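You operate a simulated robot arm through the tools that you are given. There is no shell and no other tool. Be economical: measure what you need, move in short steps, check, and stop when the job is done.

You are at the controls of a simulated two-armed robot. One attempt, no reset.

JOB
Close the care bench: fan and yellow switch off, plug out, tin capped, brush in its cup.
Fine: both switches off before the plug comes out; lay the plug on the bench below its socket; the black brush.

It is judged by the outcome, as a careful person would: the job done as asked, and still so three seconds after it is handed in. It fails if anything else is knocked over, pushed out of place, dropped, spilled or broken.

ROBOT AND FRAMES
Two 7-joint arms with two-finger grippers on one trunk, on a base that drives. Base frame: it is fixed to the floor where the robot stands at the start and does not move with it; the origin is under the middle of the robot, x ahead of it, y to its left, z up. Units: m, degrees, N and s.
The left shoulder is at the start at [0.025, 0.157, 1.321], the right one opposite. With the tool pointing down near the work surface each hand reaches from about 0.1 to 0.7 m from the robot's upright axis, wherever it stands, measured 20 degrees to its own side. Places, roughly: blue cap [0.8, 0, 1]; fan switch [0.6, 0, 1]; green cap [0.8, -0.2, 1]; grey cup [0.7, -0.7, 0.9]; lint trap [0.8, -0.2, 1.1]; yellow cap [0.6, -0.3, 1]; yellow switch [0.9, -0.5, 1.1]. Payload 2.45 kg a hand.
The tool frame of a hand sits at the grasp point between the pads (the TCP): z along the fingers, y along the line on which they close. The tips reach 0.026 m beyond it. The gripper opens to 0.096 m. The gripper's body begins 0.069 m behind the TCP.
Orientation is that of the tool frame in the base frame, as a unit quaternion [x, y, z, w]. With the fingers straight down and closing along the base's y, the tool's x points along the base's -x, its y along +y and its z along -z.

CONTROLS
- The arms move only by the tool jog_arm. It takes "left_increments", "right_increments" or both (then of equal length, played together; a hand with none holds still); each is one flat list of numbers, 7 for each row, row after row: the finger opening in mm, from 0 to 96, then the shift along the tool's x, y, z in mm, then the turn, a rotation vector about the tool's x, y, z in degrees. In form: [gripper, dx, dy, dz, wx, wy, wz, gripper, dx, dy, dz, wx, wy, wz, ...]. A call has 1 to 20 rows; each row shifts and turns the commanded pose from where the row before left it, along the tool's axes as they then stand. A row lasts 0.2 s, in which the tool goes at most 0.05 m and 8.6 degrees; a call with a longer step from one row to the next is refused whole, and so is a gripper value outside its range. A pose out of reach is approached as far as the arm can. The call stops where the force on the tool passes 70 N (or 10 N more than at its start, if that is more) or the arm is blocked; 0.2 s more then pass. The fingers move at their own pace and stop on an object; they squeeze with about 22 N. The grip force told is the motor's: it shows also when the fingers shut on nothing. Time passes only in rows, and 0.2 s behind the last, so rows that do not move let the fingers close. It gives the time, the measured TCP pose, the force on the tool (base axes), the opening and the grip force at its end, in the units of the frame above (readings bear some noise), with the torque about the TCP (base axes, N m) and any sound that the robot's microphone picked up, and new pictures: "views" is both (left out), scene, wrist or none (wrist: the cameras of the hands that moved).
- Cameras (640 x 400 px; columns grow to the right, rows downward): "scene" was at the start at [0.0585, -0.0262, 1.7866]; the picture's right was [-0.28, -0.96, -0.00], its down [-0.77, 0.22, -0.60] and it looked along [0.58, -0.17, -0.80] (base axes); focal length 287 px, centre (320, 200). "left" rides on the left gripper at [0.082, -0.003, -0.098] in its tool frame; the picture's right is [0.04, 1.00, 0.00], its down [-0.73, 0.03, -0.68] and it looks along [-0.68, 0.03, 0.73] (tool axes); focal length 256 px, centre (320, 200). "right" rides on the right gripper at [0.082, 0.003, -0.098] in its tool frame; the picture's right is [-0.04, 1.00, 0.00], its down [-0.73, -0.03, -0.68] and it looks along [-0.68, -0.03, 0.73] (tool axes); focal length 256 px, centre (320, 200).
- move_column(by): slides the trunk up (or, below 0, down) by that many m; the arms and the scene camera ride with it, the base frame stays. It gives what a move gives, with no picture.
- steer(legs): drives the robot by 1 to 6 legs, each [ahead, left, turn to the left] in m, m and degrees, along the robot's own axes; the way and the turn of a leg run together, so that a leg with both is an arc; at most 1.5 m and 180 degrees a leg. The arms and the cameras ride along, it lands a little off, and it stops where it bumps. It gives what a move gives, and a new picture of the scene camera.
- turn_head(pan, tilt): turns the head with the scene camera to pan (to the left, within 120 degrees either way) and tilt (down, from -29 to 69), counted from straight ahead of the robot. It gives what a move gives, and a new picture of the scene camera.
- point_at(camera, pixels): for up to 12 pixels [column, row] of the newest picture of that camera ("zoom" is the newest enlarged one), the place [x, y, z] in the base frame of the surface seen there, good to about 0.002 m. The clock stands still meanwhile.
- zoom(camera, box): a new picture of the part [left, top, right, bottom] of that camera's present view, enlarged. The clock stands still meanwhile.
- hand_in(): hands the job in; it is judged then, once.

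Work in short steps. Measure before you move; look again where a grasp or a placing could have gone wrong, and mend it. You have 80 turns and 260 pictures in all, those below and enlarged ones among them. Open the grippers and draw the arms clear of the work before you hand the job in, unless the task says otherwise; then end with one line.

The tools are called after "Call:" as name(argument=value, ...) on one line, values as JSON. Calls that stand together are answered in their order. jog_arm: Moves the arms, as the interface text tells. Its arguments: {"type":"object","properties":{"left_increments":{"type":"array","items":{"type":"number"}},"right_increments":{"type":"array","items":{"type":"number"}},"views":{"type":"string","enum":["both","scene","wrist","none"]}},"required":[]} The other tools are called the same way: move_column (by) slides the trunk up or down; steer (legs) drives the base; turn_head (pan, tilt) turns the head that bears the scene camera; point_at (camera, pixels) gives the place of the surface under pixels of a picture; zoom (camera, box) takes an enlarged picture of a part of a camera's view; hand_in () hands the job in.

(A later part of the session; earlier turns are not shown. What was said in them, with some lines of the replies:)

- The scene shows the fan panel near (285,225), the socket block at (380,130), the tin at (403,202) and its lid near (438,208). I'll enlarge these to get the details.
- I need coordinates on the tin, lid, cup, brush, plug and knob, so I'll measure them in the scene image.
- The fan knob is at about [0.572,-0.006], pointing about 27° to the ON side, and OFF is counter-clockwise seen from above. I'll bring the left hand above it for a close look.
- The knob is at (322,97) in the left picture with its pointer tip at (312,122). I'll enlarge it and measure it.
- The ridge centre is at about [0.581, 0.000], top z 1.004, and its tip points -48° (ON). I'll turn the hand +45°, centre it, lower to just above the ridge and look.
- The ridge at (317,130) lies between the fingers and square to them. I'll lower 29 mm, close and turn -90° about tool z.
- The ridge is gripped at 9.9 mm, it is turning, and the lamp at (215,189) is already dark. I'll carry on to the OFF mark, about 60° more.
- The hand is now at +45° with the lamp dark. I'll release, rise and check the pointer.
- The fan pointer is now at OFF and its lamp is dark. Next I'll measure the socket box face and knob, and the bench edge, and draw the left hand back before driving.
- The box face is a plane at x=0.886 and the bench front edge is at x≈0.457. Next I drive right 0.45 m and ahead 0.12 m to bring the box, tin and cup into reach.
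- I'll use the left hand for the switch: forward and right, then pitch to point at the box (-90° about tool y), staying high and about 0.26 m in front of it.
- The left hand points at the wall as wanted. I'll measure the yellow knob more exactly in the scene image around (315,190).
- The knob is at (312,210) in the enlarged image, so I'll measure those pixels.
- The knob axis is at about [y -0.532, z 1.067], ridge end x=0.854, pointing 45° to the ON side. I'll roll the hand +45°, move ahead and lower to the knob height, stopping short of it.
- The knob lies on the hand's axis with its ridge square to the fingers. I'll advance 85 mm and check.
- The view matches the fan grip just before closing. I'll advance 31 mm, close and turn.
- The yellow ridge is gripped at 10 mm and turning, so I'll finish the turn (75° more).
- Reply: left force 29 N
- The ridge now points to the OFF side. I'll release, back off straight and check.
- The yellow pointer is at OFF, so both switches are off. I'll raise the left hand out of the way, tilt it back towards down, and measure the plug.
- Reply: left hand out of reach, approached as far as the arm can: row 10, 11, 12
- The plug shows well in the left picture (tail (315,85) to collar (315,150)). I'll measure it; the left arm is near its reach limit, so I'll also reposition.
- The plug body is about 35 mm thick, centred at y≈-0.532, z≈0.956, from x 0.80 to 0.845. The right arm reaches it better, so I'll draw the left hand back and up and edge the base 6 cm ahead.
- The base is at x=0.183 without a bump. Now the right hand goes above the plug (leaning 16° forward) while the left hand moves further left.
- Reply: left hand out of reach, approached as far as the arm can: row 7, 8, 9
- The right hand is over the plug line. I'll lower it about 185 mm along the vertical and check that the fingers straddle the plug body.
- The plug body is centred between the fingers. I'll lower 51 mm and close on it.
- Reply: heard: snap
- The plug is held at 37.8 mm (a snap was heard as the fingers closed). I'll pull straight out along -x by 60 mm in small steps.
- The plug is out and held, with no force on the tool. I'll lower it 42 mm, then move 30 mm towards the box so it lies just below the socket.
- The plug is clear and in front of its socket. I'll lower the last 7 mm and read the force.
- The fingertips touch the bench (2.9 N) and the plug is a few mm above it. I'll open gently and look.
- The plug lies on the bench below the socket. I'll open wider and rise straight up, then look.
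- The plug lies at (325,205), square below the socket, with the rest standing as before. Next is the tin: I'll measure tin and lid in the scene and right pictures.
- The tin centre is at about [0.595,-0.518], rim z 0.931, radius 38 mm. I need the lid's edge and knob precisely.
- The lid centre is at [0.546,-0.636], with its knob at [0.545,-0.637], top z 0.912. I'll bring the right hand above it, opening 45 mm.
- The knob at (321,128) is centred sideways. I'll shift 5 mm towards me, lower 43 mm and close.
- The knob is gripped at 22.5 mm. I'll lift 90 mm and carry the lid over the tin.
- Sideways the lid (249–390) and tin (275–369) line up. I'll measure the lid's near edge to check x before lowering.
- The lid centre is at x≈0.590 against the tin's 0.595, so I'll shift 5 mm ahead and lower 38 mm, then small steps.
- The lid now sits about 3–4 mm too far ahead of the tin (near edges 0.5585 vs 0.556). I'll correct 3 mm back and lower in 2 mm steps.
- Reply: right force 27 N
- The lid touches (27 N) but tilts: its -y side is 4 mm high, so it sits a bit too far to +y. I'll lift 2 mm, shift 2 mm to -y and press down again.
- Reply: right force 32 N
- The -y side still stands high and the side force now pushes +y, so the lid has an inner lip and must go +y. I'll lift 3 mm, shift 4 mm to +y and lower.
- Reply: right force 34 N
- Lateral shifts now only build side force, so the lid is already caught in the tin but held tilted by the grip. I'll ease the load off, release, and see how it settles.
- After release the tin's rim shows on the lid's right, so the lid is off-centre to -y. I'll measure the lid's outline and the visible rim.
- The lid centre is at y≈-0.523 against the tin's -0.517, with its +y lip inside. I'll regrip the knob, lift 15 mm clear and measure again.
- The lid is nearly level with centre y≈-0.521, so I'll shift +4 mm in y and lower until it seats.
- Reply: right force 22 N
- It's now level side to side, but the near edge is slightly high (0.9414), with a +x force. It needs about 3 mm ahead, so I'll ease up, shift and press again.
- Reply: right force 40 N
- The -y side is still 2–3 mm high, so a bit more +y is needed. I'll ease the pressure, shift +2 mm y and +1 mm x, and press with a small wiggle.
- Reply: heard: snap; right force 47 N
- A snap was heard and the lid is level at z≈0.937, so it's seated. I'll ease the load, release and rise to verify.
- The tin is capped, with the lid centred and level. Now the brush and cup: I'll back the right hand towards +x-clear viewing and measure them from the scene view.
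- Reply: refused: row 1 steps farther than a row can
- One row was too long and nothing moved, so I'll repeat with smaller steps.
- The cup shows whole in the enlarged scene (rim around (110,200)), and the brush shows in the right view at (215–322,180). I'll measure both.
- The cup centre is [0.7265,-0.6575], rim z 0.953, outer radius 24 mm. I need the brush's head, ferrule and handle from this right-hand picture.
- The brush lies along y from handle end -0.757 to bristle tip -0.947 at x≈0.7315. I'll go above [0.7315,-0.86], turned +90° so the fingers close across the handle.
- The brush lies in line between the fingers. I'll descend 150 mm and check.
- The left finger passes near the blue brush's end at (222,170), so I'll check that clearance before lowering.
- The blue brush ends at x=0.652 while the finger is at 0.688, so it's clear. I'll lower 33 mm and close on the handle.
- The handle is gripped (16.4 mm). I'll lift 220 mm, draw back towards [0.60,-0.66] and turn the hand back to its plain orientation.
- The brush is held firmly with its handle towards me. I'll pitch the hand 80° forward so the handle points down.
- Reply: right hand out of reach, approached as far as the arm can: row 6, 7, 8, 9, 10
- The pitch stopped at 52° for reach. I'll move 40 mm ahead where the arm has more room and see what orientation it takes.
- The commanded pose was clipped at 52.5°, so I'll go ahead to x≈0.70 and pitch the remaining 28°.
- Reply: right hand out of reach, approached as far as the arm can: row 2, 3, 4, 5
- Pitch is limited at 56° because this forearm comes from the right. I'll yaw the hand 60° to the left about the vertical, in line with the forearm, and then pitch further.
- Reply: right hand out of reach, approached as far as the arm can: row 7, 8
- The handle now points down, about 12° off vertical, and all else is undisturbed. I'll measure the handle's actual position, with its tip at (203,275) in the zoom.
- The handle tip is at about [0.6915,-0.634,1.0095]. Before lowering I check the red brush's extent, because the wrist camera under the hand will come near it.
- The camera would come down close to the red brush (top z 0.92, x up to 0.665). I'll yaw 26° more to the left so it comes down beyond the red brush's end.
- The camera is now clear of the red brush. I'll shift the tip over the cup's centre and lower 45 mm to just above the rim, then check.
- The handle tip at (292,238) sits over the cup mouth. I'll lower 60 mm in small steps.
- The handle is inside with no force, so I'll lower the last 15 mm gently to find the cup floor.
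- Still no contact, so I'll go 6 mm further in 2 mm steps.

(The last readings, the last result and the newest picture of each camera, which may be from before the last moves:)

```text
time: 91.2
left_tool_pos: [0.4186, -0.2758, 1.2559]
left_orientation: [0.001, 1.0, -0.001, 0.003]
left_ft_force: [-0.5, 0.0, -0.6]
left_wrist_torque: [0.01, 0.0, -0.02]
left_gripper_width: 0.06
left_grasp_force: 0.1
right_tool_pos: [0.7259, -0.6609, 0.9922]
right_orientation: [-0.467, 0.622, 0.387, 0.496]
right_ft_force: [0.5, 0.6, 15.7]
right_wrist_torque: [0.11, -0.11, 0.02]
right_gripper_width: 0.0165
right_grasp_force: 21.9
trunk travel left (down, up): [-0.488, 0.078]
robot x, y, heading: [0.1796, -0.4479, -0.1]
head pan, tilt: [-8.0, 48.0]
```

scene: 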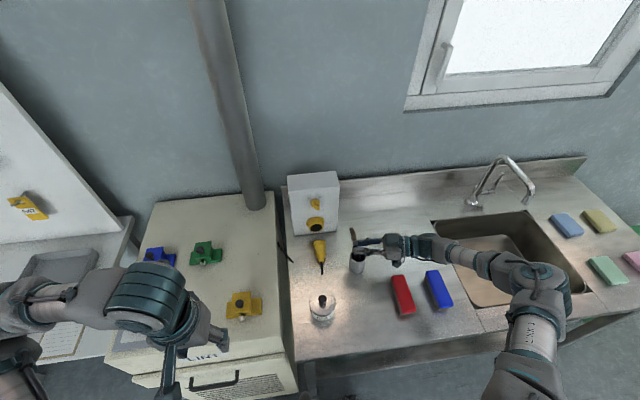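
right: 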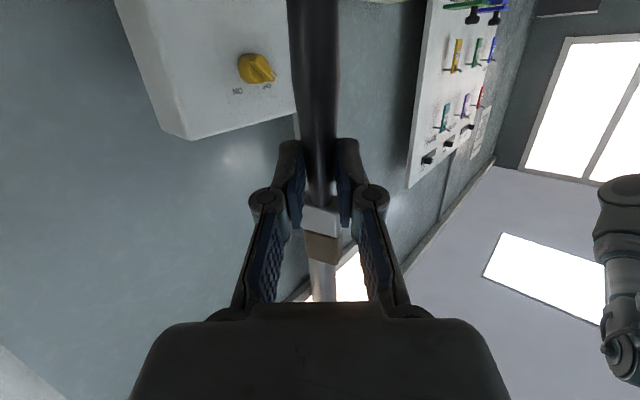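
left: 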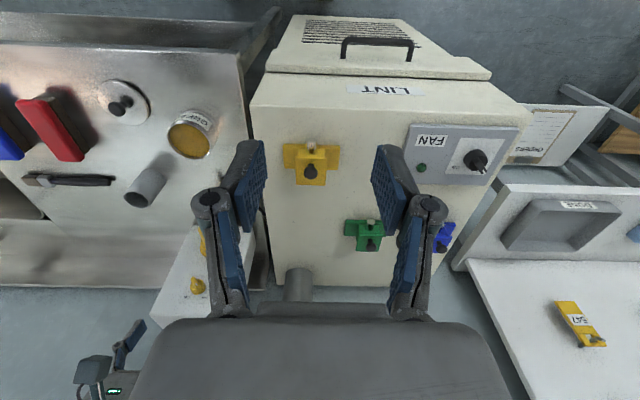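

The handle rests on the cup floor (15.7 N). I'll ease up 1.5 mm, open slowly and withdraw straight back.

Call:
jog_arm(right_increments=[0, -1.5, 0, -0.3, 0, 0, 0, 22, 0, 0, 0, 0, 0, 0, 36, 0, 0, 0, 0, 0, 0, 50, 0, 0, 0, 0, 0, 0, 50, 0, 0, 0, 0, 0, 0, 50, 0, 0, -25, 0, 0, 0, 50, 0, 0, -35, 0, 0, 0, 50, 0, 0, -35, 0, 0, 0, 50, 0, 0, 0, 0, 0, 0], views="both")

Call:
zoom(camera="scene", box=[310, 200, 410, 300])

```text
time: 93.2
left_tool_pos: [0.4218, -0.2765, 1.2557]
left_orientation: [0.001, 1.0, 0.001, 0.003]
left_ft_force: [0.2, -0.2, 0.3]
left_wrist_torque: [0.02, 0.04, -0.02]
left_gripper_width: 0.0598
left_grasp_force: 0.0
right_tool_pos: [0.7032, -0.7515, 1.0132]
right_orientation: [-0.466, 0.623, 0.386, 0.495]
right_ft_force: [-0.2, -0.5, -1.4]
right_wrist_torque: [0.02, 0.02, -0.01]
right_gripper_width: 0.0499
right_grasp_force: 0.1
trunk travel left (down, up): [-0.488, 0.078]
robot x, y, heading: [0.1844, -0.4454, 0.1]
head pan, tilt: [-8.0, 48.0]
```

scene: 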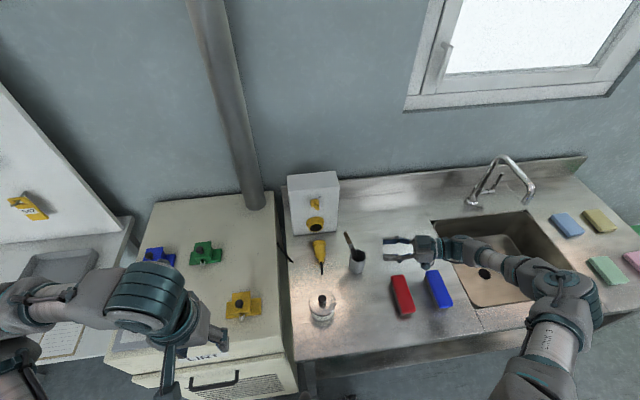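
right: 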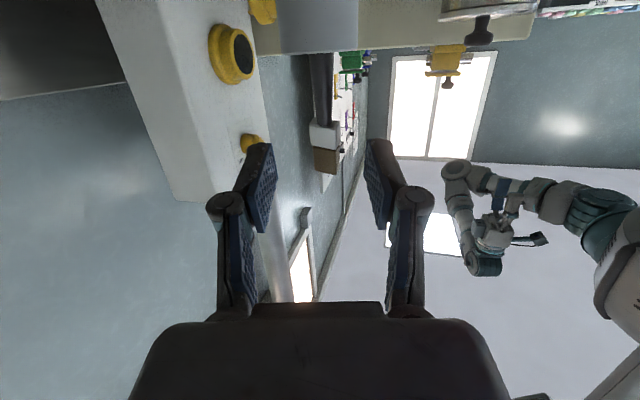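

```text
4.00 times, centred on (360, 250) of scene
```

zoom: 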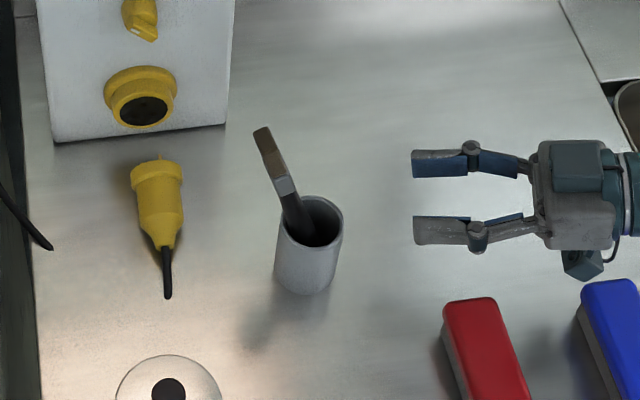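

The brush stands in its cup and the cup hasn't moved. I'll raise the right hand and draw it back from the work.

Call:
jog_arm(right_increments=[50, -39, 0.8, -8.4, 0, 0, 0, 50, -39, 0.8, -8.4, 0, 0, 0, 50, -39, 0.8, -8.4, 0, 0, 0, 50, -39, 0.8, -8.4, 0, 0, 0, 50, 3, 38, -20, 0, 0, 0, 50, 3, 38, -20, 0, 0, 0, 50, 3, 38, -20, 0, 0, 0, 50, 3, 38, -10, 0, 0, 0, 50, 0, 0, 0, 0, 0, 0], views="both")

Call:
zoom(camera="scene", box=[260, 170, 420, 330])

Call:
zoom(camera="left", box=[0, 0, 640, 400])

```text
time: 95.2
left_tool_pos: [0.4216, -0.2752, 1.2558]
left_orientation: [0.001, 1.0, -0.001, 0.002]
left_ft_force: [-0.4, 0.7, -0.4]
left_wrist_torque: [0.01, 0.01, 0.01]
left_gripper_width: 0.0601
left_grasp_force: 0.0
right_tool_pos: [0.641, -0.7468, 1.1184]
right_orientation: [-0.467, 0.621, 0.389, 0.496]
right_ft_force: [-0.5, 0.6, -0.8]
right_wrist_torque: [0.01, -0.01, 0.02]
right_gripper_width: 0.0499
right_grasp_force: 0.1
right hand out of reach, approached as far as the arm can: row 5, 6, 7, 8
trunk travel left (down, up): [-0.488, 0.078]
robot x, y, heading: [0.1839, -0.4453, 0.2]
head pan, tilt: [-8.0, 48.0]
```

scene: 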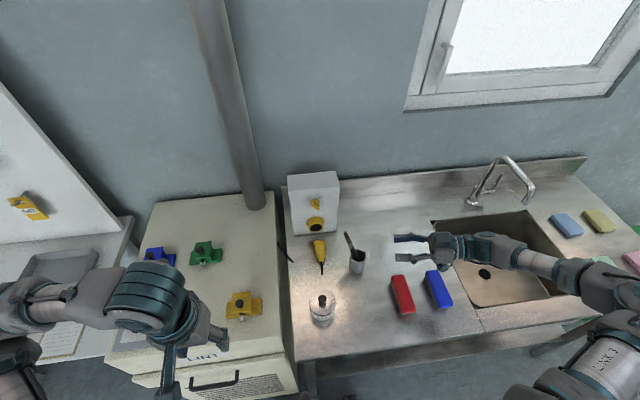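
right: 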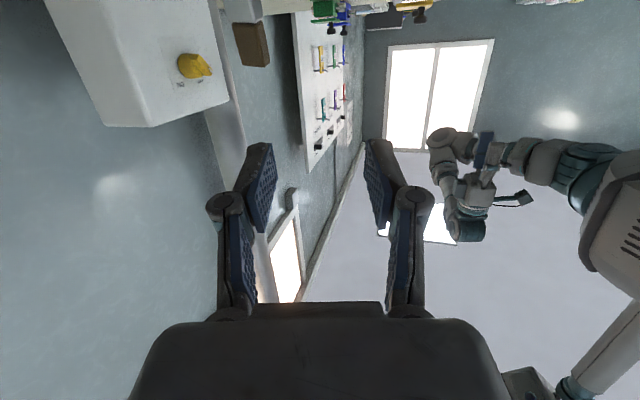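

```text
2.50 times, centred on (340, 250) of scene
```

zoom: 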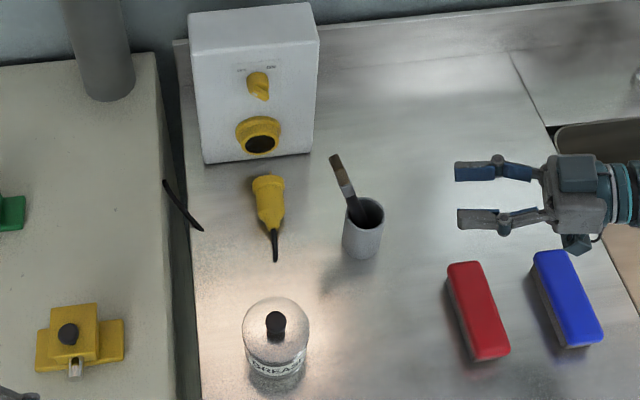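

```text
1.00 times, centred on (320, 200) of left (not enlarged: the box is as wide or as high as the picture)
```

zoom: 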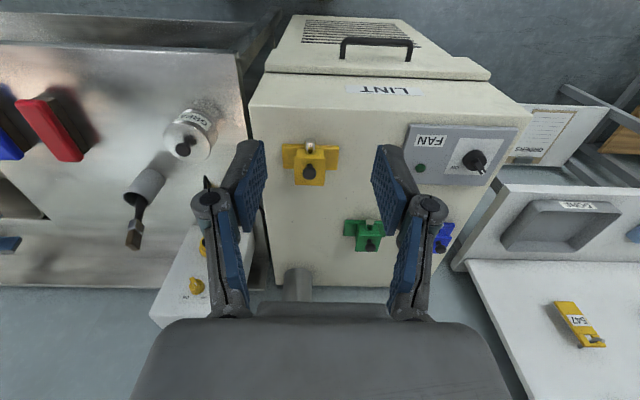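

Everything checks: the fan and yellow switches are off, the plug lies below its socket, the tin is capped, the black brush is in its cup, and both grippers are open and clear. I'm handing in.

Call:
hand_in()

```text
The job is handed in.
```

The care bench is closed and handed in: the fan and yellow switch were turned off before the plug came out, the plug lies on the bench below its socket, the tin is capped, and the black brush stands in its cup.
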